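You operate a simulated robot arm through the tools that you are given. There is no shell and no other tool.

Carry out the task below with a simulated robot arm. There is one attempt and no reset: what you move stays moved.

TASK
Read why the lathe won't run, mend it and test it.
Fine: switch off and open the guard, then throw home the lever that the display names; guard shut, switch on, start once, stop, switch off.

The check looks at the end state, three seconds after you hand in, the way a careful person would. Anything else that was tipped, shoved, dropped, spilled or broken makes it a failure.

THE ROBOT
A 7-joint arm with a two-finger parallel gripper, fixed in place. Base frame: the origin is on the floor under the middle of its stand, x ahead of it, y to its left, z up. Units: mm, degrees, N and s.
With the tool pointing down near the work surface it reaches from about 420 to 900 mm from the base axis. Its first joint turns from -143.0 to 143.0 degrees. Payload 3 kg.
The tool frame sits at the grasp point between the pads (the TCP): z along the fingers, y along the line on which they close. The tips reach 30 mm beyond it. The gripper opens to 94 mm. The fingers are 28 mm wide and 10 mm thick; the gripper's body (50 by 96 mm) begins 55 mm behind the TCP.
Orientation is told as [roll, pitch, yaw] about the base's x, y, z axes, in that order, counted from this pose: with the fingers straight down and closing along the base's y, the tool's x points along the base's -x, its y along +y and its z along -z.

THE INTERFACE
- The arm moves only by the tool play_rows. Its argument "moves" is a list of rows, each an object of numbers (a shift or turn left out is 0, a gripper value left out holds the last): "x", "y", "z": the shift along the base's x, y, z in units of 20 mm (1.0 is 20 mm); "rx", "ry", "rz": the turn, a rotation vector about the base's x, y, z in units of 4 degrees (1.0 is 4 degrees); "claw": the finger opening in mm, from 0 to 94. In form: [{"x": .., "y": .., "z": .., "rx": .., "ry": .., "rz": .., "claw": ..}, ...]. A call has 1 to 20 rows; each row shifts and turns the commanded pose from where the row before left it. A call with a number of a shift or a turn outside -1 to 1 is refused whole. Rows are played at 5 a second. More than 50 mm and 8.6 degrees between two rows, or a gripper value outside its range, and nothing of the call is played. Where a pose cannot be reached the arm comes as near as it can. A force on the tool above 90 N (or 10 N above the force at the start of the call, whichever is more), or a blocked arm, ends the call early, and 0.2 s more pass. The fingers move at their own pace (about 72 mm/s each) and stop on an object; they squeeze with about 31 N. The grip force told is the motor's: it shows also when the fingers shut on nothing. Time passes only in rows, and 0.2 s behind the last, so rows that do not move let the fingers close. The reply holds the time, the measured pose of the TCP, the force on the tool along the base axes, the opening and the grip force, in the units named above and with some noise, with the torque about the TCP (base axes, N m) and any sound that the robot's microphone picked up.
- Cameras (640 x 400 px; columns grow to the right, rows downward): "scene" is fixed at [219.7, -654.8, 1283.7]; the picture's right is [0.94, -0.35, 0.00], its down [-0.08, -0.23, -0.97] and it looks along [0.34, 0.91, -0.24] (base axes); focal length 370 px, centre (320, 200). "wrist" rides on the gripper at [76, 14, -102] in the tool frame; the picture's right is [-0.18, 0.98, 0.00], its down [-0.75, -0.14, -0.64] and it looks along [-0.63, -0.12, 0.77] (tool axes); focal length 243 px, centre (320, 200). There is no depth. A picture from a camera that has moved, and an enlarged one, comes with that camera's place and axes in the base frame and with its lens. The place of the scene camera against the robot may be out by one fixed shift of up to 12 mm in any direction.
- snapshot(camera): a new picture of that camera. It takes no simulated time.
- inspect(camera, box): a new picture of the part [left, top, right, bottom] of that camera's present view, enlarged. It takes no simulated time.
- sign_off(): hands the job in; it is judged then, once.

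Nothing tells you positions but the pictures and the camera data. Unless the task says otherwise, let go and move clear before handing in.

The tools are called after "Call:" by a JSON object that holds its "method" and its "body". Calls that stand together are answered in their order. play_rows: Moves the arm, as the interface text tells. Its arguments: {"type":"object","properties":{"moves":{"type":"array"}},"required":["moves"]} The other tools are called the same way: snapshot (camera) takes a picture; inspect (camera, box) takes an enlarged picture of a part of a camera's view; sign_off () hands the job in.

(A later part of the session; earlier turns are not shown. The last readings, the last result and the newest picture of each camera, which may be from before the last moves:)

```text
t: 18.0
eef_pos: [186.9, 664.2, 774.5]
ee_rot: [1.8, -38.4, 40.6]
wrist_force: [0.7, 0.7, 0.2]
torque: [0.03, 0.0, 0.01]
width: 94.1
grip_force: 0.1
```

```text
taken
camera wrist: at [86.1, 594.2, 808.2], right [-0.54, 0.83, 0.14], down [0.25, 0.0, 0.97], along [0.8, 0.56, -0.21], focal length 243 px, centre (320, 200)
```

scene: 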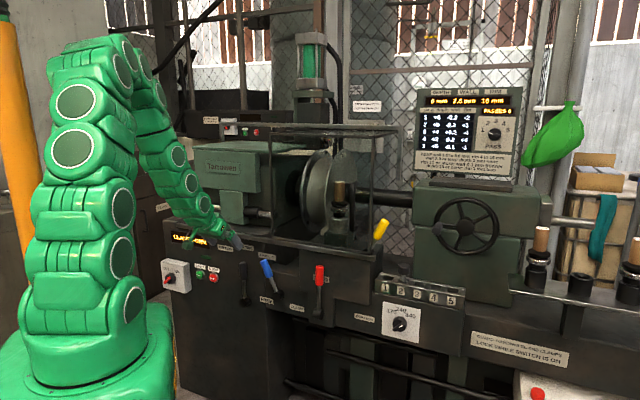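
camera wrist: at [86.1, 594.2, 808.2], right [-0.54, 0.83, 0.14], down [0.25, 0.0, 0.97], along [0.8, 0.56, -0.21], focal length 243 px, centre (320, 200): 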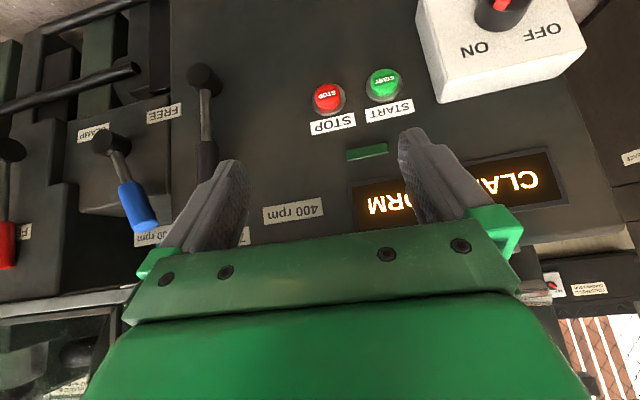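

I see the STOP/START buttons, display and the switch (upper right in the inverted view), confirming it is on ON. I continue left and down while tilting the tool toward horizontal.

Call:
{"method": "play_rows", "body": {"moves": [{"x": -0.7, "y": 0.42, "z": -0.77, "rx": 0.707, "ry": -0.707}, {"x": -0.7, "y": 0.42, "z": -0.77, "rx": 0.707, "ry": -0.707}, {"x": -0.7, "y": 0.42, "z": -0.77, "rx": 0.707, "ry": -0.707}, {"x": -0.7, "y": 0.42, "z": -0.77, "rx": 0.707, "ry": -0.707}, {"x": -0.7, "y": 0.42, "z": -0.77, "rx": 0.707, "ry": -0.707}]}}

Call:
{"method": "snapshot", "body": {"camera": "wrist"}}

```text
t: 19.2
eef_pos: [121.1, 692.2, 724.3]
ee_rot: [-1.8, -55.8, 45.0]
wrist_force: [-0.3, 0.7, 1.2]
torque: [0.04, 0.0, -0.01]
width: 93.9
grip_force: 0.1
out of reach, approached as far as the arm can: row 1, 2
```

```text
taken
camera wrist: at [18.1, 616.0, 718.7], right [-0.6, 0.79, 0.13], down [0.01, -0.16, 0.99], along [0.8, 0.6, 0.09], focal length 243 px, centre (320, 200)
```

wrist: 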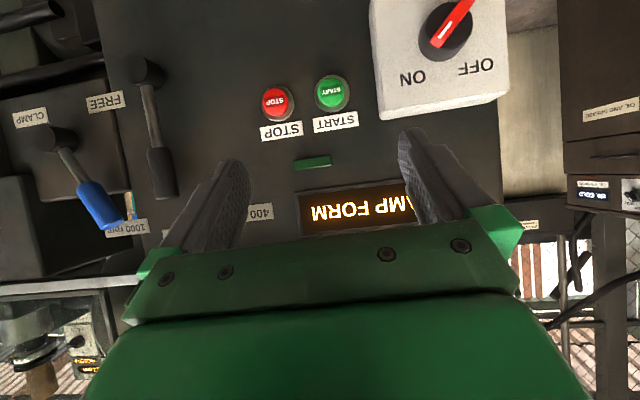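

The wrist camera triangulates the STOP button to about (300,780,614) and the switch handle to about (123,864,598). I enlarge the view to refine the switch and button geometry and the panel angle.

Call:
{"method": "inspect", "body": {"camera": "wrist", "box": [360, 0, 520, 130]}}

Call:
{"method": "inspect", "body": {"camera": "wrist", "box": [240, 60, 400, 180]}}

```text
3.08 times, centred on (440, 65) of wrist
camera zoom: at [18.1, 616.0, 718.7], right [-0.6, 0.79, 0.13], down [0.01, -0.16, 0.99], along [0.8, 0.6, 0.09], focal length 746 px, centre (-49, 615)
```

zoom: 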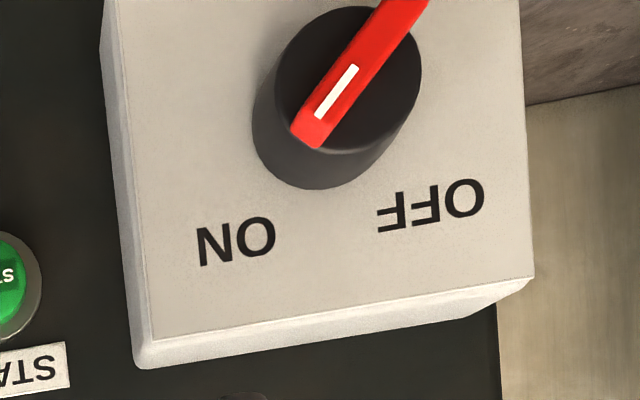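

```text
3.33 times, centred on (320, 120) of wrist
camera zoom: at [18.1, 616.0, 718.7], right [-0.6, 0.79, 0.13], down [0.01, -0.16, 0.99], along [0.8, 0.6, 0.09], focal length 809 px, centre (320, 467)
```

zoom: 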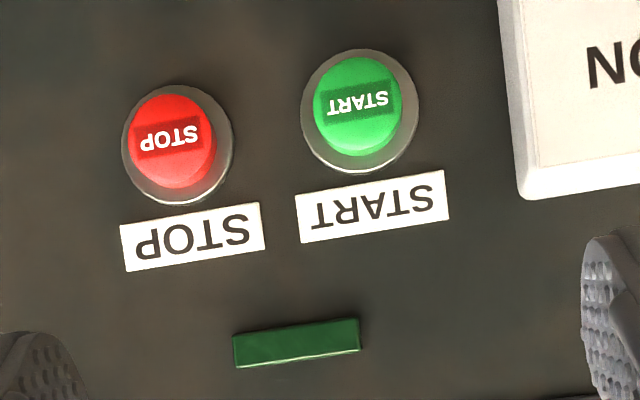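

The panel angle of 45° checks out; STOP is at (301,780,614), START at (250,831,614), and the switch axis about (120,867,596) with its bar at 45°. I bring the tool horizontal in front of the switch at a safe stand-off.

Call:
{"method": "play_rows", "body": {"moves": [{"x": -0.27, "y": 0.6, "z": -0.71, "rx": 0.672, "ry": -0.672}, {"x": -0.27, "y": 0.6, "z": -0.71, "rx": 0.672, "ry": -0.672}, {"x": -0.27, "y": 0.6, "z": -0.71, "rx": 0.672, "ry": -0.672}, {"x": -0.27, "y": 0.6, "z": -0.71, "rx": 0.672, "ry": -0.672}, {"x": -0.27, "y": 0.6, "z": -0.71, "rx": 0.672, "ry": -0.672}, {"x": -0.27, "y": 0.6, "z": -0.71, "rx": 0.672, "ry": -0.672}, {"x": -0.27, "y": 0.6, "z": -0.71, "rx": 0.672, "ry": -0.672}, {"x": -0.27, "y": 0.6, "z": -0.71, "rx": 0.672, "ry": -0.672}, {"x": -0.27, "y": 0.6, "z": -0.71, "rx": 0.672, "ry": -0.672}]}}

Call:
{"method": "snapshot", "body": {"camera": "wrist"}}

Call:
{"method": "snapshot", "body": {"camera": "scene"}}

```text
t: 21.2
eef_pos: [72.0, 800.6, 593.0]
ee_rot: [35.9, -89.9, 7.0]
wrist_force: [0.5, 0.5, -0.1]
torque: [-0.01, 0.0, 0.0]
width: 93.8
grip_force: 0.0
```

```text
taken
camera wrist: at [-12.0, 742.0, 516.9], right [-0.67, 0.72, 0.19], down [-0.37, -0.54, 0.75], along [0.64, 0.44, 0.63], focal length 243 px, centre (320, 200)
```

wrist: 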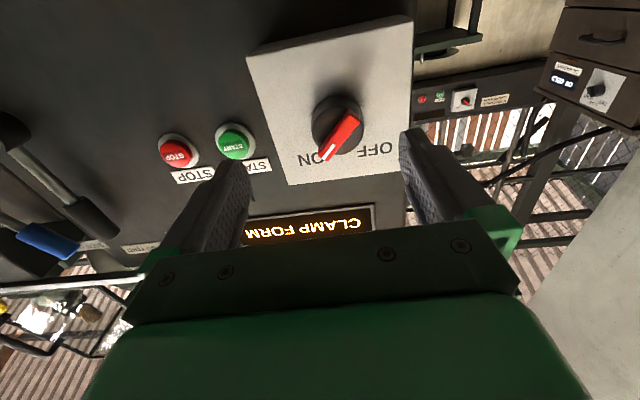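

```text
taken
```

scene: 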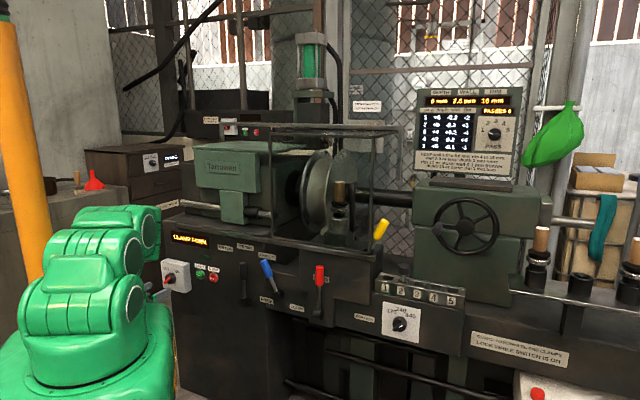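

The tool is horizontal and the switch bar lies ahead at about depth 689 mm along the panel normal. I roll the gripper 45° so its closing line is across the bar, and centre on it.

Call:
{"method": "play_rows", "body": {"moves": [{"rz": 0.52, "x": 0.32, "y": 1, "z": 0.38, "claw": 50}, {"rx": 0.72, "ry": 0.72}, {"rx": 0.72, "ry": 0.72}, {"rx": 0.72, "ry": 0.72}, {"rx": 0.72, "ry": 0.72}, {"rx": 0.72, "ry": 0.72}, {"rx": 0.72, "ry": 0.72}, {"rx": 0.72, "ry": 0.72}, {"rx": 0.72, "ry": 0.72}, {"rx": 0.72, "ry": 0.72}, {"rx": 0.72, "ry": 0.72}, {"rx": 0.72, "ry": 0.72}]}}

Call:
{"method": "snapshot", "body": {"camera": "wrist"}}

Call:
{"method": "inspect", "body": {"camera": "wrist", "box": [220, 60, 420, 200]}}

```text
t: 23.8
eef_pos: [64.5, 859.9, 710.7]
ee_rot: [89.1, -45.7, -44.3]
wrist_force: [-0.7, -0.1, -0.2]
torque: [0.0, 0.0, 0.02]
width: 50.0
grip_force: 0.0
out of reach, approached as far as the arm can: row 8, 9, 10, 11, 12
```

```text
taken
camera wrist: at [-52.4, 832.3, 666.8], right [-0.4, 0.41, 0.82], down [-0.01, -0.89, 0.45], along [0.92, 0.17, 0.36], focal length 243 px, centre (320, 200)
```

wrist: 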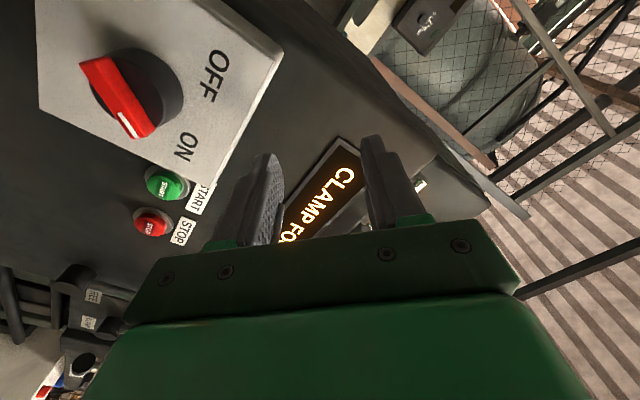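

```text
2.86 times, centred on (320, 130) of wrist
camera zoom: at [-52.4, 832.3, 666.8], right [-0.4, 0.41, 0.82], down [-0.01, -0.89, 0.45], along [0.92, 0.17, 0.36], focal length 693 px, centre (320, 400)
```

zoom: 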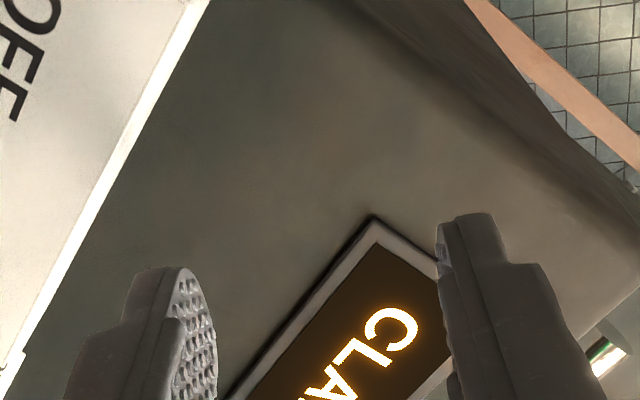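

The arm cannot reach the +45° roll at that place and ended higher at (64,860,711). I back away from the panel, undo the roll, and instead test the opposite roll at the stand-off.

Call:
{"method": "play_rows", "body": {"moves": [{"x": -1, "y": -1}, {"x": -0.3, "y": -0.8, "z": -0.6, "rx": -0.72, "ry": -0.72}, {"x": 0.1, "z": -0.6, "rx": -0.72, "ry": -0.72}, {"x": 0.1, "z": -0.6, "rx": -0.72, "ry": -0.72}, {"x": 0.1, "z": -0.6, "rx": -0.72, "ry": -0.72}, {"x": 0.1, "z": -0.6, "rx": -0.72, "ry": -0.72}, {"x": 0.1, "z": -0.6, "rx": -0.72, "ry": -0.72}, {"x": 0.1, "z": -0.6, "rx": -0.72, "ry": -0.72}, {"x": 0.1, "z": -0.6, "rx": -0.72, "ry": -0.72}, {"x": 0.1, "z": -0.6, "rx": -0.72, "ry": -0.72}, {"rx": -0.72, "ry": -0.72}, {"rx": -0.72, "ry": -0.72}]}}

Call:
{"method": "snapshot", "body": {"camera": "wrist"}}

```text
t: 26.4
eef_pos: [53.5, 828.0, 609.0]
ee_rot: [1.6, -89.7, 43.5]
wrist_force: [-0.6, 0.0, 0.5]
torque: [-0.02, 0.0, -0.01]
width: 49.8
grip_force: 0.1
out of reach, approached as far as the arm can: row 1
```

```text
taken
camera wrist: at [-28.1, 765.4, 533.2], right [-0.69, 0.7, 0.18], down [-0.35, -0.55, 0.76], along [0.63, 0.46, 0.63], focal length 243 px, centre (320, 200)
```

wrist: 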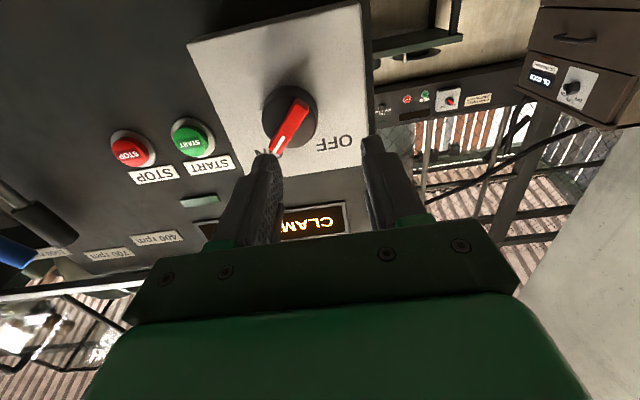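

The tool is again horizontal and square to the panel at depth 623. I test the −45° roll here at the stand-off, centred on the switch axis.

Call:
{"method": "play_rows", "body": {"moves": [{"x": 0.76, "y": -0.76, "z": -0.42}, {"rx": -0.72, "ry": -0.72}, {"rx": -0.72, "ry": -0.72}, {"rx": -0.72, "ry": -0.72}, {"rx": -0.72, "ry": -0.72}, {"rx": -0.72, "ry": -0.72}, {"rx": -0.72, "ry": -0.72}, {"rx": -0.72, "ry": -0.72}, {"rx": -0.72, "ry": -0.72}, {"rx": -0.72, "ry": -0.72}, {"rx": -0.72, "ry": -0.72}, {"rx": -0.72, "ry": -0.72}]}}

Call:
{"method": "snapshot", "body": {"camera": "wrist"}}

Call:
{"method": "snapshot", "body": {"camera": "scene"}}

```text
t: 29.0
eef_pos: [67.6, 811.6, 600.1]
ee_rot: [-89.6, -45.3, 134.7]
wrist_force: [-0.3, 0.0, 0.7]
torque: [0.0, 0.02, 0.01]
width: 49.8
grip_force: 0.1
```

```text
taken
camera wrist: at [27.2, 709.4, 537.3], right [-0.58, 0.59, -0.56], down [-0.76, -0.15, 0.64], along [0.29, 0.8, 0.53], focal length 243 px, centre (320, 200)
```

wrist: 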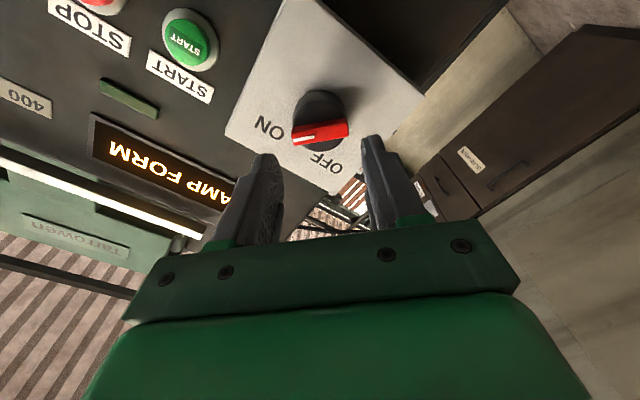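

```text
taken
```

scene: 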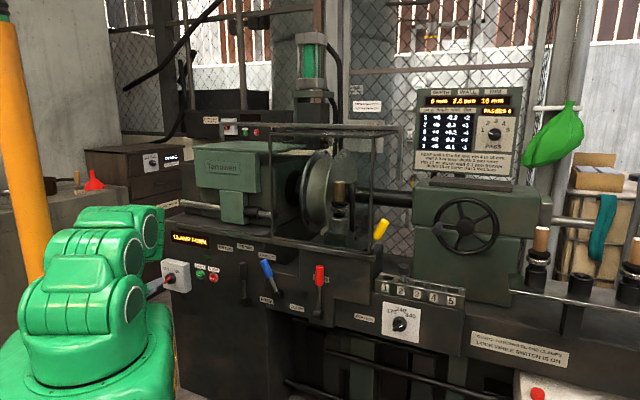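

The −45° roll is reachable and the tool axis passes right through the bar's centre (lat −526, z 600, about 71 mm beyond the TCP). I roll to about +20° for the grip; closing there should align the bar, then I turn it to OFF.

Call:
{"method": "play_rows", "body": {"moves": [{"rx": 0.72, "ry": 0.72, "claw": 54}, {"rx": 0.72, "ry": 0.72}, {"rx": 0.72, "ry": 0.72}, {"rx": 0.72, "ry": 0.72}, {"rx": 0.72, "ry": 0.72}, {"rx": 0.72, "ry": 0.72}, {"rx": 0.72, "ry": 0.72}, {"rx": 0.72, "ry": 0.72}, {"rx": 0.72, "ry": 0.72}, {"rx": 0.72, "ry": 0.72}, {"rx": 0.72, "ry": 0.72}, {"rx": 0.72, "ry": 0.72}, {"rx": 0.72, "ry": 0.72}, {"rx": 0.72, "ry": 0.72}, {"rx": 0.72, "ry": 0.72}, {"rx": 0.72, "ry": 0.72}]}}

Call:
{"method": "snapshot", "body": {"camera": "wrist"}}

Call:
{"method": "inspect", "body": {"camera": "wrist", "box": [240, 60, 400, 190]}}

```text
t: 32.4
eef_pos: [69.5, 812.7, 601.1]
ee_rot: [89.4, -69.5, -44.3]
wrist_force: [0.4, 0.0, 1.0]
torque: [-0.01, 0.01, 0.0]
width: 53.9
grip_force: 0.1
```

```text
taken
camera wrist: at [-30.8, 768.4, 535.7], right [-0.61, 0.61, 0.52], down [-0.17, -0.73, 0.66], along [0.78, 0.31, 0.55], focal length 243 px, centre (320, 200)
```

wrist: 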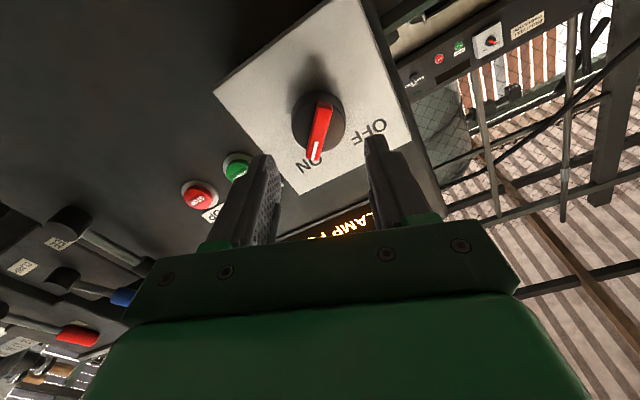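

```text
3.08 times, centred on (320, 125) of wrist
camera zoom: at [-30.8, 768.4, 535.7], right [-0.61, 0.61, 0.52], down [-0.17, -0.73, 0.66], along [0.78, 0.31, 0.55], focal length 746 px, centre (320, 431)
```

zoom: 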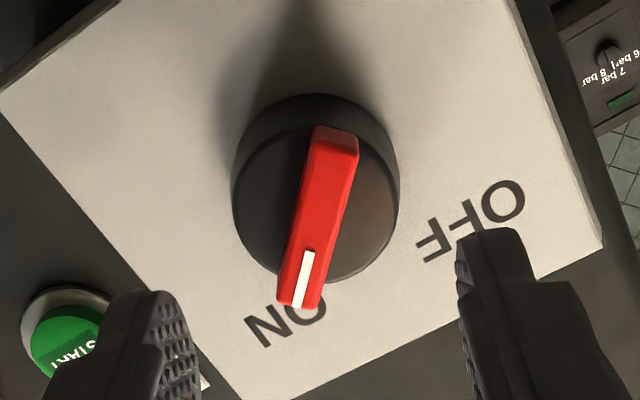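

The gripper straddles the bar well with about 25° misalignment. I approach along the panel normal by about 40 mm.

Call:
{"method": "play_rows", "body": {"moves": [{"x": 0.35, "y": 0.35}, {"x": 0.35, "y": 0.35}, {"x": 0.35, "y": 0.35}, {"x": 0.35, "y": 0.35}]}}

Call:
{"method": "snapshot", "body": {"camera": "wrist"}}

Call:
{"method": "inspect", "body": {"camera": "wrist", "box": [240, 80, 400, 210]}}

```text
t: 33.4
eef_pos: [97.5, 841.3, 600.9]
ee_rot: [89.3, -69.5, -44.2]
wrist_force: [-0.4, 0.5, -0.6]
torque: [-0.01, -0.01, 0.04]
width: 53.8
grip_force: 0.0
```

```text
taken
camera wrist: at [-3.1, 797.1, 534.8], right [-0.61, 0.61, 0.52], down [-0.17, -0.73, 0.66], along [0.78, 0.31, 0.55], focal length 243 px, centre (320, 200)
```

wrist: 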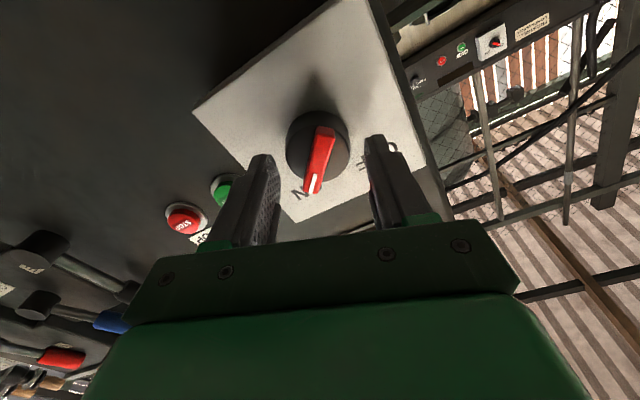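

```text
3.08 times, centred on (320, 145) of wrist
camera zoom: at [-3.1, 797.1, 534.8], right [-0.61, 0.61, 0.52], down [-0.17, -0.73, 0.66], along [0.78, 0.31, 0.55], focal length 746 px, centre (320, 369)
```

zoom: 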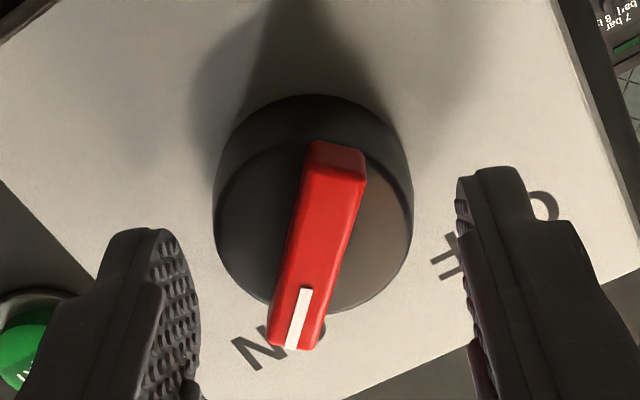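

The bar's front face is level with the fingertips. I advance another 8 mm so the tips flank the bar, just short of the black disc.

Call:
{"method": "play_rows", "body": {"moves": [{"x": 0.14, "y": 0.14}, {"x": 0.14, "y": 0.14}]}}

Call:
{"method": "inspect", "body": {"camera": "wrist", "box": [240, 80, 400, 210]}}

```text
t: 34.0
eef_pos: [103.1, 845.6, 601.9]
ee_rot: [89.3, -69.6, -44.3]
wrist_force: [0.9, 0.6, -0.2]
torque: [0.03, -0.02, 0.02]
width: 54.1
grip_force: 0.1
```

```text
3.08 times, centred on (320, 145) of wrist
camera zoom: at [3.0, 801.5, 535.6], right [-0.61, 0.61, 0.52], down [-0.17, -0.73, 0.66], along [0.78, 0.31, 0.55], focal length 746 px, centre (320, 369)
```

zoom: 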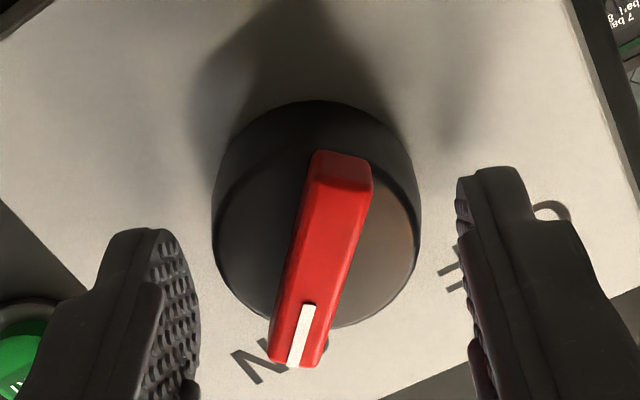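

The tips overlap the bar by about 5 mm; I advance 3 mm more and close the gripper on the bar.

Call:
{"method": "play_rows", "body": {"moves": [{"x": 0.11, "y": 0.11}, {"claw": 40}, {"claw": 30}, {"claw": 24}, {"claw": 18}, {"claw": 12}, {"claw": 6}, {"claw": 0}]}}

Call:
{"method": "snapshot", "body": {"camera": "wrist"}}

Call:
{"method": "inspect", "body": {"camera": "wrist", "box": [240, 80, 400, 210]}}

```text
t: 35.8
eef_pos: [105.3, 848.3, 599.9]
ee_rot: [89.2, -69.6, -44.2]
wrist_force: [4.7, -23.2, -7.0]
torque: [-0.23, 0.1, -0.7]
width: 41.9
grip_force: 44.8
```

```text
taken
camera wrist: at [4.9, 803.5, 534.3], right [-0.6, 0.61, 0.52], down [-0.17, -0.73, 0.66], along [0.78, 0.31, 0.55], focal length 243 px, centre (320, 200)
```

wrist: 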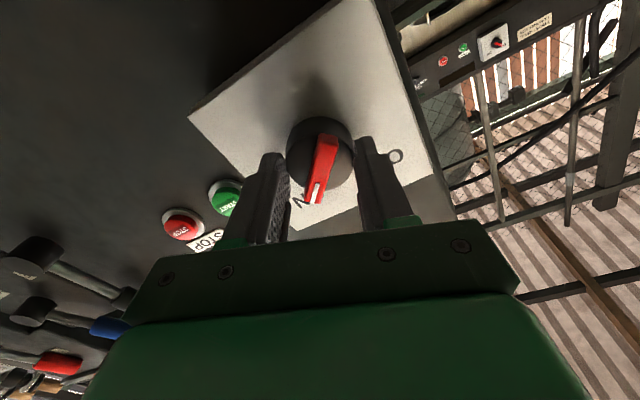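

```text
3.08 times, centred on (320, 145) of wrist
camera zoom: at [4.9, 803.5, 534.3], right [-0.6, 0.61, 0.52], down [-0.17, -0.73, 0.66], along [0.78, 0.31, 0.55], focal length 746 px, centre (320, 369)
```

zoom: 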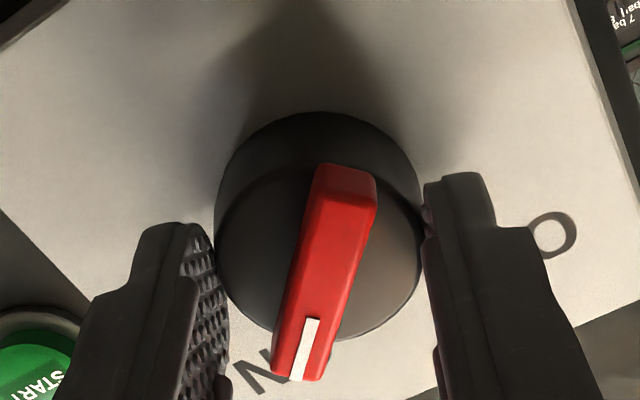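

The fingers stopped at 42 mm: they closed on the black knob body itself rather than only the bar. Since knob and bar turn together, I ease the sideways load slightly and try turning it counter-clockwise a little, watching whether the bar follows.

Call:
{"method": "play_rows", "body": {"moves": [{"x": 0.04, "y": -0.1, "z": -0.04}, {"rx": -0.72, "ry": -0.72}, {"rx": -0.72, "ry": -0.72}, {"rx": -0.72, "ry": -0.72}]}}

Call:
{"method": "inspect", "body": {"camera": "wrist", "box": [240, 80, 400, 210]}}

Call:
{"method": "inspect", "body": {"camera": "scene", "box": [155, 220, 225, 300]}}

```text
t: 36.8
eef_pos: [104.2, 847.3, 602.0]
ee_rot: [88.4, -81.8, -43.1]
wrist_force: [-10.8, 20.5, -13.4]
torque: [-0.05, 0.15, 0.51]
width: 41.2
grip_force: 44.9
```

```text
3.08 times, centred on (320, 145) of wrist
camera zoom: at [15.3, 791.8, 528.5], right [-0.67, 0.67, 0.32], down [-0.27, -0.63, 0.73], along [0.69, 0.4, 0.6], focal length 746 px, centre (320, 369)
```

zoom: 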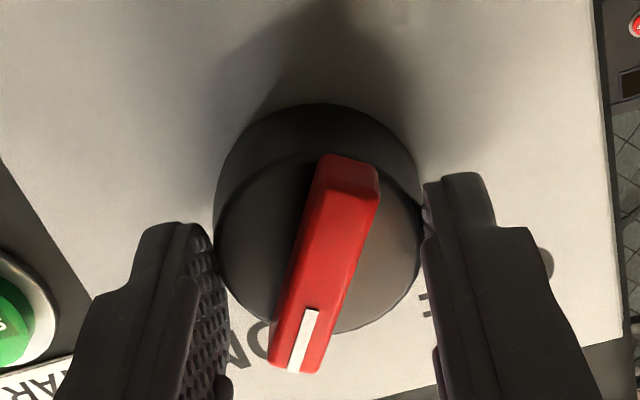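

```text
5.00 times, centred on (190, 260) of scene
camera zoom: at [219.7, -654.8, 1283.7], right [0.94, -0.35, 0.0], down [-0.08, -0.23, -0.97], along [0.34, 0.91, -0.24], focal length 1848 px, centre (970, -100)
```

zoom: 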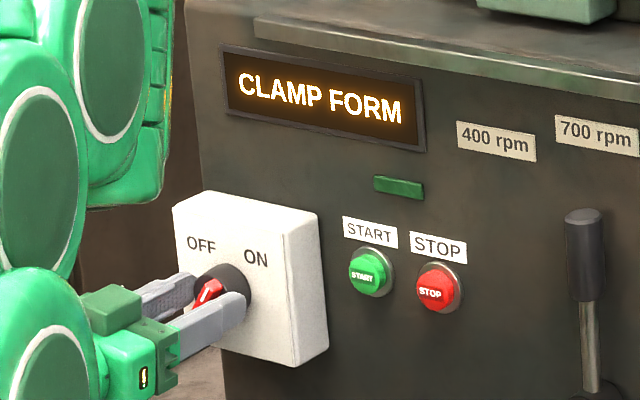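

The bar turns together with the gripper, so the knob grip works. I continue turning counter-clockwise with small centring corrections.

Call:
{"method": "play_rows", "body": {"moves": [{"x": -0.04, "y": 0.04, "z": -0.05, "rx": -0.72, "ry": -0.72}, {"rx": -0.72, "ry": -0.72}, {"rx": -0.72, "ry": -0.72}, {"rx": -0.72, "ry": -0.72}, {"rx": -0.72, "ry": -0.72}, {"rx": -0.72, "ry": -0.72}, {"rx": -0.72, "ry": -0.72}]}}

Call:
{"method": "inspect", "body": {"camera": "scene", "box": [155, 220, 225, 300]}}

Call:
{"method": "snapshot", "body": {"camera": "wrist"}}

```text
t: 38.4
eef_pos: [103.8, 848.3, 600.3]
ee_rot: [-89.8, -69.7, 134.7]
wrist_force: [-16.4, 8.3, 23.2]
torque: [0.27, -0.23, 0.5]
width: 41.4
grip_force: 44.8
```

```text
5.00 times, centred on (190, 260) of scene
camera zoom: at [219.7, -654.8, 1283.7], right [0.94, -0.35, 0.0], down [-0.08, -0.23, -0.97], along [0.34, 0.91, -0.24], focal length 1848 px, centre (970, -100)
```

zoom: 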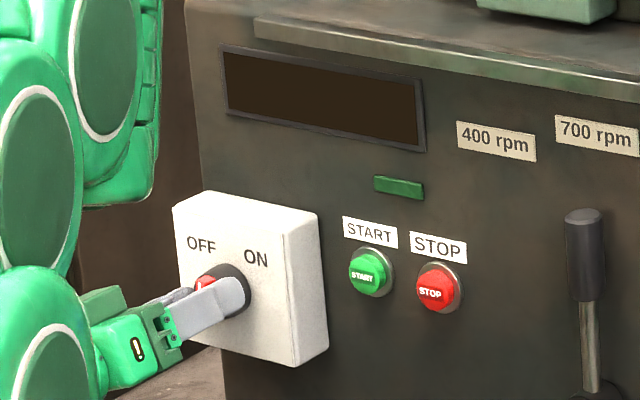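

```text
taken
camera wrist: at [41.9, 766.0, 524.5], right [-0.7, 0.7, -0.17], down [-0.54, -0.36, 0.76], along [0.47, 0.62, 0.63], focal length 243 px, centre (320, 200)
```

wrist: 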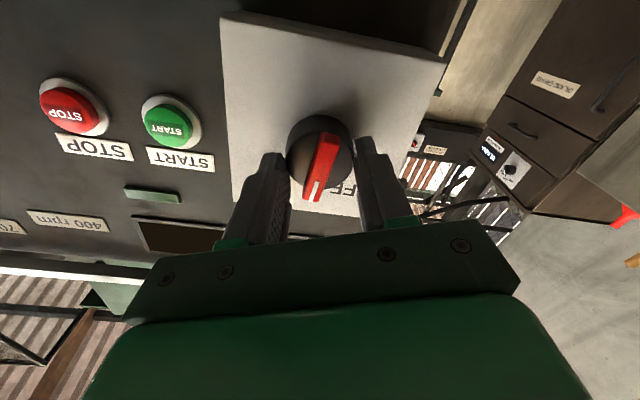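

The display went dark, so power is now off; the knob is about halfway. I continue turning to the OFF mark with small centring corrections.

Call:
{"method": "play_rows", "body": {"moves": [{"x": -0.03, "y": 0.03, "z": 0.05, "rx": -0.72, "ry": -0.72}, {"rx": -0.72, "ry": -0.72}, {"rx": -0.72, "ry": -0.72}, {"rx": -0.72, "ry": -0.72}, {"rx": -0.72, "ry": -0.72}, {"rx": -0.72, "ry": -0.72}, {"rx": -0.72, "ry": -0.72}, {"rx": -0.72, "ry": -0.72}]}}

Call:
{"method": "inspect", "body": {"camera": "scene", "box": [155, 220, 225, 300]}}

Call:
{"method": "snapshot", "body": {"camera": "wrist"}}

```text
t: 40.2
eef_pos: [104.1, 847.2, 600.2]
ee_rot: [-89.7, -37.1, 134.6]
wrist_force: [-7.2, 19.6, -2.2]
torque: [-0.05, 0.01, 0.56]
width: 41.3
grip_force: 45.6
```

```text
5.00 times, centred on (190, 260) of scene
camera zoom: at [219.7, -654.8, 1283.7], right [0.94, -0.35, 0.0], down [-0.08, -0.23, -0.97], along [0.34, 0.91, -0.24], focal length 1848 px, centre (970, -100)
```

zoom: 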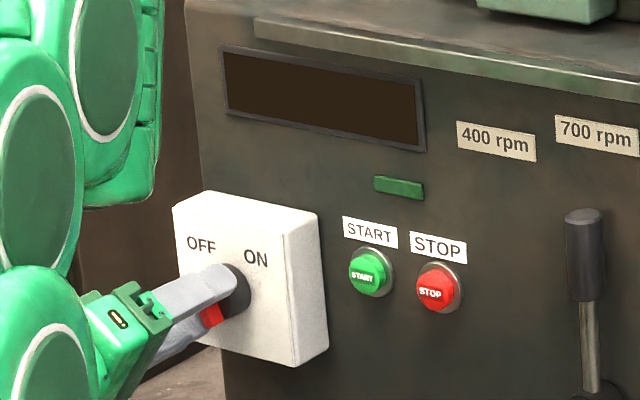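

```text
taken
camera wrist: at [69.0, 737.8, 543.2], right [-0.52, 0.52, -0.67], down [-0.82, -0.08, 0.57], along [0.24, 0.85, 0.47], focal length 243 px, centre (320, 200)
```

wrist: 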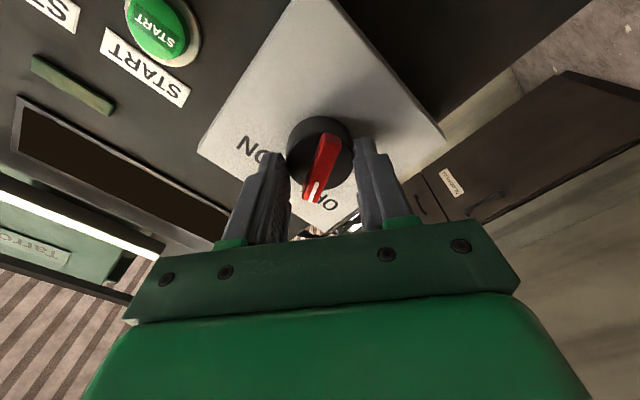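

About 73° turned; I continue roughly 17° more to reach the OFF mark.

Call:
{"method": "play_rows", "body": {"moves": [{"x": -0.03, "y": 0.05, "rx": -0.72, "ry": -0.72}, {"rx": -0.72, "ry": -0.72}, {"rx": -0.72, "ry": -0.72}, {"rx": -0.72, "ry": -0.72}]}}

Call:
{"method": "snapshot", "body": {"camera": "wrist"}}

Call:
{"method": "inspect", "body": {"camera": "wrist", "box": [240, 80, 400, 210]}}

```text
t: 41.2
eef_pos: [104.3, 848.0, 600.4]
ee_rot: [-89.9, -20.8, 134.6]
wrist_force: [0.1, -34.2, 15.2]
torque: [0.39, -0.41, -0.41]
width: 41.3
grip_force: 44.8
```

```text
taken
camera wrist: at [79.1, 729.3, 559.8], right [-0.37, 0.37, -0.85], down [-0.92, 0.02, 0.4], along [0.16, 0.93, 0.33], focal length 243 px, centre (320, 200)
```

wrist: 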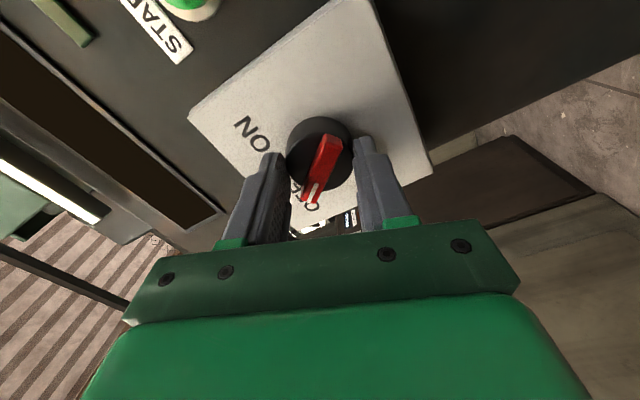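

```text
3.08 times, centred on (320, 145) of wrist
camera zoom: at [79.1, 729.3, 559.8], right [-0.37, 0.37, -0.85], down [-0.92, 0.02, 0.4], along [0.16, 0.93, 0.33], focal length 746 px, centre (320, 369)
```

zoom: 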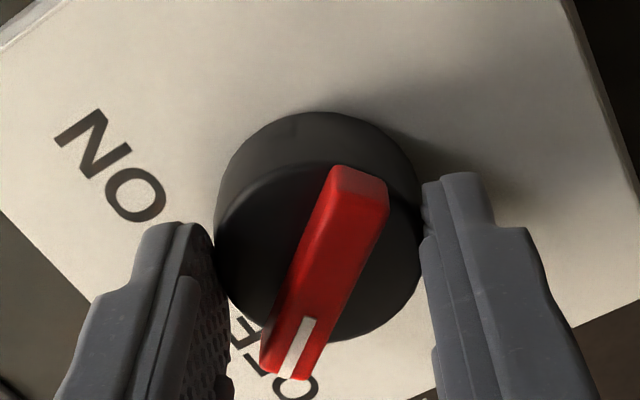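

The bar lagged the gripper slightly at the end, suggesting it reached its OFF stop. I open, back off and check the pointer.

Call:
{"method": "play_rows", "body": {"moves": [{"claw": 60}, {"claw": 60}, {"x": -0.6, "y": -0.6}, {"x": -0.6, "y": -0.6}, {"x": -0.6, "y": -0.6}]}}

Call:
{"method": "snapshot", "body": {"camera": "wrist"}}

Call:
{"method": "inspect", "body": {"camera": "scene", "box": [155, 220, 225, 300]}}

```text
t: 42.4
eef_pos: [66.2, 814.0, 602.3]
ee_rot: [-89.9, -20.9, 134.7]
wrist_force: [-0.6, -0.5, -1.0]
torque: [0.0, 0.01, -0.02]
width: 60.0
grip_force: 0.1
```

```text
taken
camera wrist: at [40.7, 694.9, 563.0], right [-0.37, 0.37, -0.85], down [-0.92, 0.01, 0.4], along [0.16, 0.93, 0.33], focal length 243 px, centre (320, 200)
```

wrist: 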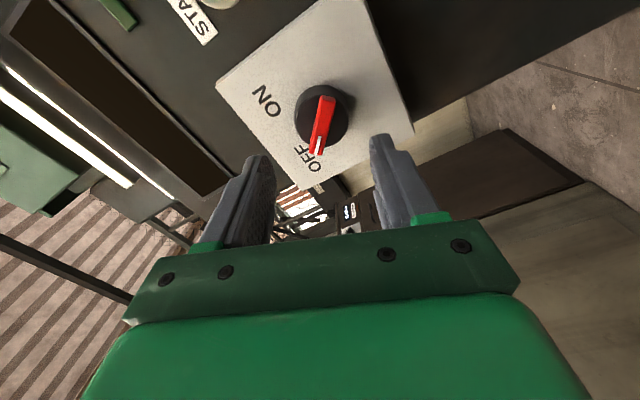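

```text
5.00 times, centred on (190, 260) of scene
camera zoom: at [219.7, -654.8, 1283.7], right [0.94, -0.35, 0.0], down [-0.08, -0.23, -0.97], along [0.34, 0.91, -0.24], focal length 1848 px, centre (970, -100)
```

zoom: 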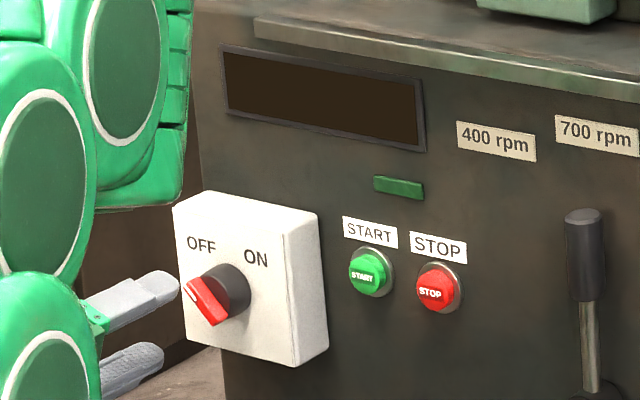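

The pointer is on OFF and the display is dark. Next is the guard handle at about depth 702, lateral 262, z 918–1070; I roll back to level and retrace my path upward.

Call:
{"method": "play_rows", "body": {"moves": [{"x": -0.3, "y": -0.3, "rx": 0.72, "ry": 0.72}, {"rx": 0.72, "ry": 0.72}, {"rx": 0.72, "ry": 0.72}, {"rx": 0.72, "ry": 0.72}, {"rx": 0.72, "ry": 0.72}, {"rx": 0.72, "ry": 0.72}, {"rx": 0.72, "ry": 0.72}, {"rx": 0.72, "ry": 0.72}, {"rx": 0.72, "ry": 0.72}, {"rx": 0.72, "ry": 0.72}, {"rx": 0.72, "ry": 0.72}, {"rx": 0.72, "ry": 0.72}, {"rx": 0.72, "ry": 0.72}, {"rx": 0.72, "ry": 0.72}, {"rx": 0.72, "ry": 0.72}, {"rx": 0.72, "ry": 0.72}, {"rx": 0.72, "ry": 0.72}]}}

Call:
{"method": "play_rows", "body": {"moves": [{"x": 0.35, "y": -0.6, "z": 0.71, "rx": -0.672, "ry": 0.672}, {"x": 0.35, "y": -0.6, "z": 0.71, "rx": -0.672, "ry": 0.672}, {"x": 0.35, "y": -0.6, "z": 0.71, "rx": -0.672, "ry": 0.672}, {"x": 0.35, "y": -0.6, "z": 0.71, "rx": -0.672, "ry": 0.672}, {"x": 0.35, "y": -0.6, "z": 0.71, "rx": -0.672, "ry": 0.672}, {"x": 0.35, "y": -0.6, "z": 0.71, "rx": -0.672, "ry": 0.672}, {"x": 0.35, "y": -0.6, "z": 0.71, "rx": -0.672, "ry": 0.672}, {"x": 0.35, "y": -0.6, "z": 0.71, "rx": -0.672, "ry": 0.672}, {"x": 0.35, "y": -0.6, "z": 0.71, "rx": -0.672, "ry": 0.672}]}}

Call:
{"method": "snapshot", "body": {"camera": "scene"}}

```text
t: 46.0
eef_pos: [61.7, 806.9, 600.5]
ee_rot: [25.6, -89.7, 19.4]
wrist_force: [0.8, -0.4, -0.5]
torque: [-0.01, 0.03, 0.02]
width: 59.8
grip_force: 0.0
```

```text
t: 48.0
eef_pos: [125.7, 696.2, 728.8]
ee_rot: [0.3, -55.4, 44.8]
wrist_force: [0.9, 0.6, -0.6]
torque: [0.03, 0.01, -0.01]
width: 59.9
grip_force: 0.0
```

```text
taken
```

scene: 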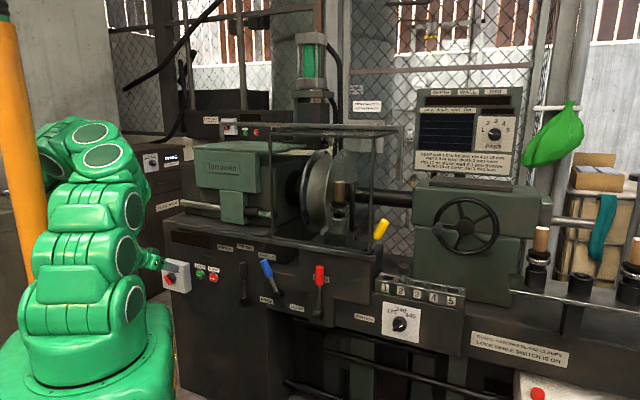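

Power is off and the arm is clear. I raise the tool, straighten it, and move right toward the guard handle.

Call:
{"method": "play_rows", "body": {"moves": [{"x": 0.6, "y": -0.6, "z": 1, "rx": -0.49, "ry": 0.49}, {"x": 0.6, "y": -0.6, "z": 1, "rx": -0.49, "ry": 0.49}, {"x": 0.6, "y": -0.6, "z": 1, "rx": -0.49, "ry": 0.49}, {"x": 0.6, "y": -0.6, "z": 1, "rx": -0.49, "ry": 0.49}, {"x": 0.6, "y": -0.6, "z": 1, "rx": -0.49, "ry": 0.49}, {"x": 0.6, "y": -0.6, "z": 1, "rx": -0.49, "ry": 0.49}, {"x": 0.6, "y": -0.6, "z": 1, "rx": -0.49, "ry": 0.49}, {"x": 0.6, "y": -0.6, "z": 1, "rx": -0.49, "ry": 0.49}, {"x": 0.6, "y": -0.6, "z": 1, "rx": -0.49, "ry": 0.49}, {"x": 0.6, "y": -0.6, "z": 1, "rx": -0.49, "ry": 0.49}, {"x": 0.6, "y": -0.6, "z": 1, "rx": -0.49, "ry": 0.49}, {"x": 0.6, "y": -0.6, "z": 1, "rx": -0.49, "ry": 0.49}, {"x": 0.6, "y": -0.6, "z": 1, "rx": -0.49, "ry": 0.49}, {"x": 0.6, "y": -0.6, "z": 1, "rx": -0.49, "ry": 0.49}, {"x": 0.6, "y": -0.6, "z": 1, "rx": -0.49, "ry": 0.49}, {"x": 0.6, "y": -0.6, "z": 1, "rx": -0.49, "ry": 0.49}, {"x": 0.6, "y": -0.6, "z": 1, "rx": -0.49, "ry": 0.49}, {"x": 0.6, "y": -0.6, "z": 1, "rx": -0.49, "ry": 0.49}, {"x": 0.6, "y": -0.6, "z": 1, "rx": -0.49, "ry": 0.49}, {"x": 0.6, "y": -0.6, "z": 1, "rx": -0.49, "ry": 0.49}]}}

```text
t: 52.2
eef_pos: [367.2, 456.4, 1129.5]
ee_rot: [-0.1, -0.1, 45.0]
wrist_force: [-0.1, -0.1, 0.3]
torque: [-0.01, -0.04, -0.03]
width: 60.3
grip_force: 0.0
```

I move right to in front of the handle at a safe depth, then pitch the tool forward to horizontal while lowering to z≈1000.

Call:
{"method": "play_rows", "body": {"moves": [{"x": 0.93, "y": -0.835}, {"x": 0.93, "y": -0.835}, {"x": 0.93, "y": -0.835}, {"x": 0.93, "y": -0.835}, {"x": 0.93, "y": -0.835}, {"x": 0.93, "y": -0.835}, {"x": 0.93, "y": -0.835}, {"x": 0.93, "y": -0.835}, {"x": 0.93, "y": -0.835}, {"x": 0.93, "y": -0.835}, {"x": 0.93, "y": -0.835}, {"x": 0.93, "y": -0.835}, {"x": 0.93, "y": -0.835}]}}

Call:
{"method": "play_rows", "body": {"moves": [{"z": -0.5, "rx": 0.707, "ry": -0.707}, {"z": -0.5, "rx": 0.707, "ry": -0.707}, {"z": -0.5, "rx": 0.707, "ry": -0.707}, {"z": -0.5, "rx": 0.707, "ry": -0.707}, {"z": -0.5, "rx": 0.707, "ry": -0.707}, {"z": -0.5, "rx": 0.707, "ry": -0.707}, {"z": -0.5, "rx": 0.707, "ry": -0.707}, {"z": -0.5, "rx": 0.707, "ry": -0.707}, {"z": -0.5, "rx": 0.707, "ry": -0.707}, {"z": -0.5, "rx": 0.707, "ry": -0.707}, {"z": -0.5, "rx": 0.707, "ry": -0.707}, {"z": -0.5, "rx": 0.707, "ry": -0.707}, {"z": -0.5, "rx": 0.707, "ry": -0.707}, {"rx": 0.707, "ry": -0.707}, {"rx": 0.707, "ry": -0.707}]}}

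Call:
{"method": "snapshot", "body": {"camera": "wrist"}}

Call:
{"method": "snapshot", "body": {"camera": "scene"}}

```text
t: 55.0
eef_pos: [610.1, 241.3, 1127.0]
ee_rot: [0.0, 0.0, 45.0]
wrist_force: [0.3, 0.2, -0.3]
torque: [0.0, 0.01, 0.01]
width: 59.9
grip_force: 0.0
```

```text
t: 58.2
eef_pos: [607.6, 241.2, 998.2]
ee_rot: [-0.1, -60.3, 45.1]
wrist_force: [-0.8, 0.4, 0.1]
torque: [-0.05, -0.04, -0.01]
width: 59.7
grip_force: 0.0
```

```text
taken
camera wrist: at [508.3, 162.9, 983.3], right [-0.63, 0.76, 0.16], down [-0.03, -0.23, 0.97], along [0.78, 0.61, 0.17], focal length 243 px, centre (320, 200)
```

wrist: 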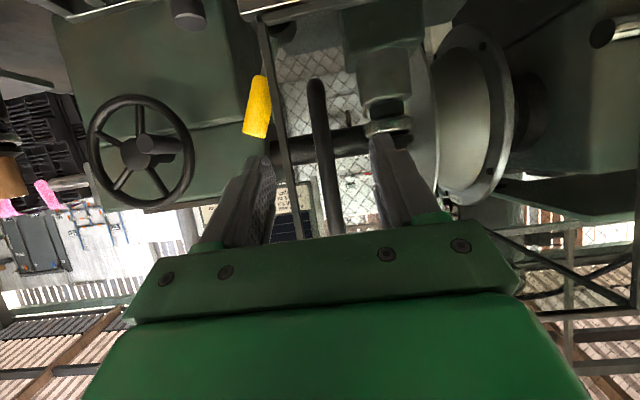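

```text
taken
```

scene: 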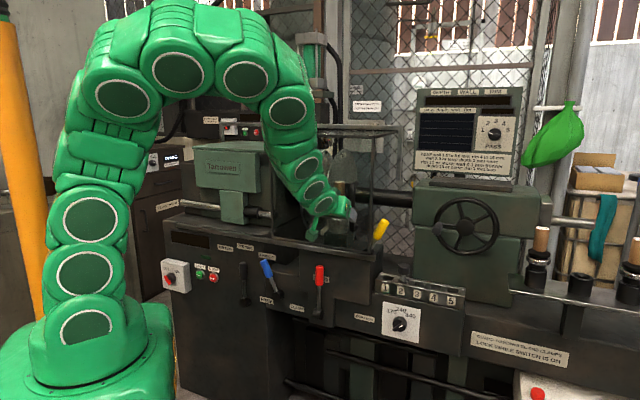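

The handle bar stands nicely between the open fingers, aligned laterally (≈259 mm). I advance about 97 mm along the panel normal to take the handle between the pads.

Call:
{"method": "play_rows", "body": {"moves": [{"x": 0.857, "y": 0.857}, {"x": 0.857, "y": 0.857}, {"x": 0.857, "y": 0.857}, {"x": 0.857, "y": 0.857}]}}

Call:
{"method": "snapshot", "body": {"camera": "wrist"}}

```text
t: 59.2
eef_pos: [675.3, 310.4, 997.7]
ee_rot: [0.1, -60.0, 44.9]
wrist_force: [0.1, 0.4, 0.2]
torque: [-0.02, 0.01, 0.01]
width: 59.9
grip_force: 0.0
```

```text
taken
camera wrist: at [577.0, 231.7, 983.7], right [-0.63, 0.76, 0.16], down [-0.03, -0.23, 0.97], along [0.78, 0.61, 0.17], focal length 243 px, centre (320, 200)
```

wrist: 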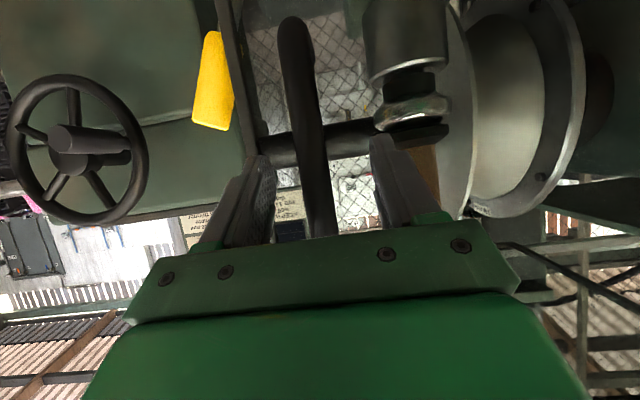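

The handle sits between the pads at the grasp point. I close the gripper on it.

Call:
{"method": "play_rows", "body": {"moves": [{"claw": 40}, {"claw": 28}, {"claw": 20}, {"claw": 12}, {"claw": 4}, {"claw": 0}]}}

Call:
{"method": "snapshot", "body": {"camera": "wrist"}}

```text
t: 60.6
eef_pos: [675.8, 310.7, 998.6]
ee_rot: [0.0, -60.2, 44.9]
wrist_force: [4.4, -2.6, 1.4]
torque: [-0.07, 0.11, -0.01]
width: 19.8
grip_force: 45.2
```

```text
taken
camera wrist: at [576.6, 231.6, 983.4], right [-0.63, 0.76, 0.16], down [-0.03, -0.23, 0.97], along [0.78, 0.61, 0.17], focal length 243 px, centre (320, 200)
```

wrist: 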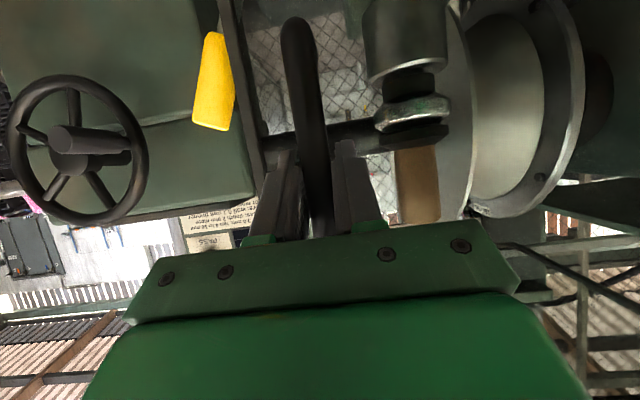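

The handle is held (20 mm wide). I try sliding the guard left a little, watching the force.

Call:
{"method": "play_rows", "body": {"moves": [{"x": -0.3, "y": 0.3}, {"x": -0.3, "y": 0.3}, {"x": -0.3, "y": 0.3}]}}

Call:
{"method": "inspect", "body": {"camera": "scene", "box": [220, 100, 430, 270]}}

```text
t: 61.4
eef_pos: [657.2, 329.1, 998.3]
ee_rot: [0.2, -60.1, 45.0]
wrist_force: [-15.1, -14.9, 4.3]
torque: [0.34, -0.47, 0.03]
width: 20.1
grip_force: 45.0
```

```text
2.35 times, centred on (325, 185) of scene
camera zoom: at [219.7, -654.8, 1283.7], right [0.94, -0.35, 0.0], down [-0.08, -0.23, -0.97], along [0.34, 0.91, -0.24], focal length 870 px, centre (308, 235)
```

zoom: 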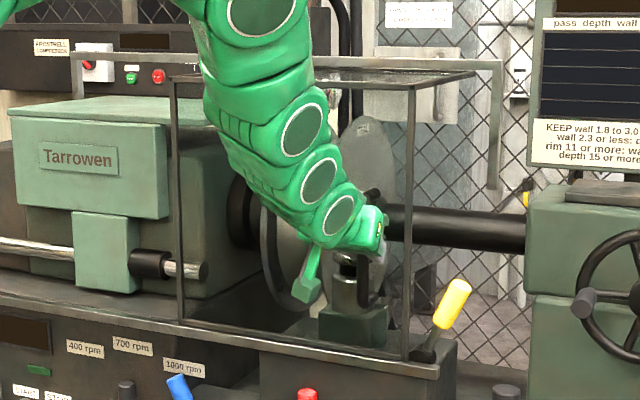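

The guard slides left. I continue with a slight outward correction to relieve the sideways load.

Call:
{"method": "play_rows", "body": {"moves": [{"x": -0.72, "y": 0.68}, {"x": -0.7, "y": 0.69}, {"x": -0.7, "y": 0.69}, {"x": -0.7, "y": 0.69}]}}

```text
t: 62.4
eef_pos: [601.0, 381.6, 998.0]
ee_rot: [0.1, -60.0, 45.1]
wrist_force: [8.5, 11.7, 8.2]
torque: [0.37, -0.42, 0.1]
width: 19.9
grip_force: 44.5
```

The motion along the 45° line fits well. I keep sliding left in modest steps.

Call:
{"method": "play_rows", "body": {"moves": [{"x": -0.67, "y": 0.73}, {"x": -0.7, "y": 0.7}, {"x": -0.7, "y": 0.7}, {"x": -0.7, "y": 0.7}, {"x": -0.7, "y": 0.7}, {"x": -0.7, "y": 0.7}]}}

Call:
{"method": "inspect", "body": {"camera": "scene", "box": [180, 100, 430, 290]}}

```text
t: 63.8
eef_pos: [515.8, 469.5, 998.2]
ee_rot: [0.1, -60.0, 44.9]
wrist_force: [9.2, 12.8, -25.1]
torque: [-0.26, 0.18, 0.06]
width: 20.0
grip_force: 45.3
```

```text
2.11 times, centred on (305, 195) of scene
camera zoom: at [219.7, -654.8, 1283.7], right [0.94, -0.35, 0.0], down [-0.08, -0.23, -0.97], along [0.34, 0.91, -0.24], focal length 778 px, centre (352, 210)
```

zoom: 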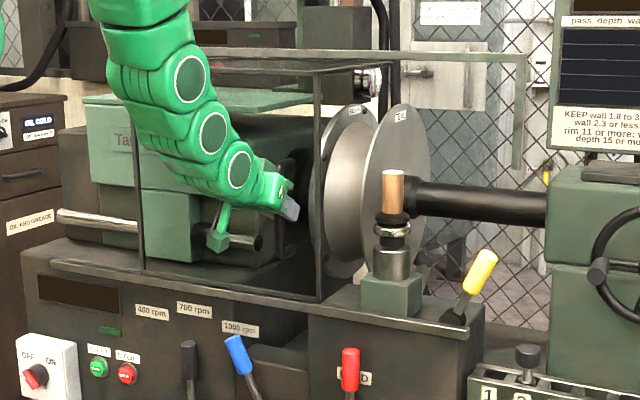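

The guard is sliding over the headstock side. I continue until it reaches its end stop.

Call:
{"method": "play_rows", "body": {"moves": [{"x": -0.68, "y": 0.72, "z": -0.05}, {"x": -0.7, "y": 0.7}, {"x": -0.7, "y": 0.7}, {"x": -0.7, "y": 0.7}, {"x": -0.7, "y": 0.7}, {"x": -0.7, "y": 0.7}]}}

Call:
{"method": "inspect", "body": {"camera": "scene", "box": [180, 100, 430, 290]}}

```text
t: 65.2
eef_pos: [435.5, 552.6, 998.0]
ee_rot: [0.0, -60.1, 44.9]
wrist_force: [6.2, 8.9, -27.6]
torque: [-0.08, 0.0, -0.02]
width: 20.2
grip_force: 44.7
```

```text
2.11 times, centred on (305, 195) of scene
camera zoom: at [219.7, -654.8, 1283.7], right [0.94, -0.35, 0.0], down [-0.08, -0.23, -0.97], along [0.34, 0.91, -0.24], focal length 778 px, centre (352, 210)
```

zoom: 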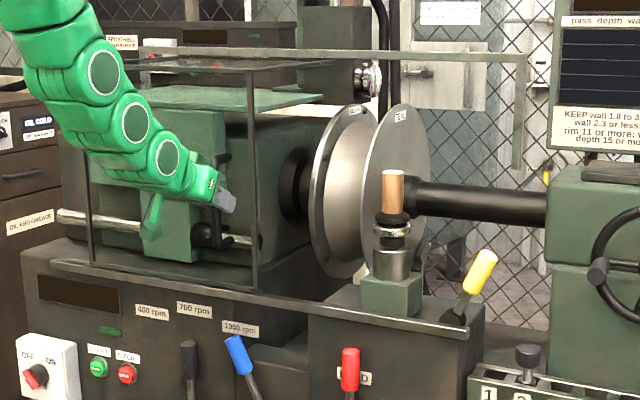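

Travel is now about 340 mm and the guard is well over the headstock. I continue gently to find the end stop.

Call:
{"method": "play_rows", "body": {"moves": [{"x": -0.35, "y": 0.35, "z": -0.04}, {"x": -0.35, "y": 0.35}, {"x": -0.35, "y": 0.35}, {"x": -0.35, "y": 0.35}, {"x": -0.35, "y": 0.35}, {"x": -0.35, "y": 0.35}]}}

Call:
{"method": "inspect", "body": {"camera": "scene", "box": [180, 100, 430, 290]}}

```text
t: 66.6
eef_pos: [394.5, 592.5, 997.1]
ee_rot: [0.5, -60.3, 44.2]
wrist_force: [44.5, -25.9, 25.3]
torque: [0.33, 0.32, -0.02]
width: 20.3
grip_force: 45.1
```

```text
2.11 times, centred on (305, 195) of scene
camera zoom: at [219.7, -654.8, 1283.7], right [0.94, -0.35, 0.0], down [-0.08, -0.23, -0.97], along [0.34, 0.91, -0.24], focal length 778 px, centre (352, 210)
```

zoom: 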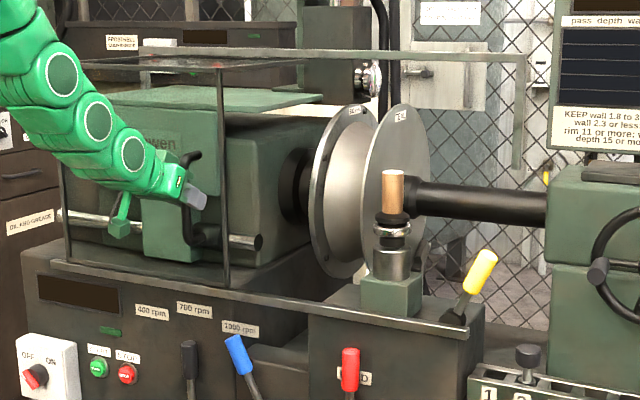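

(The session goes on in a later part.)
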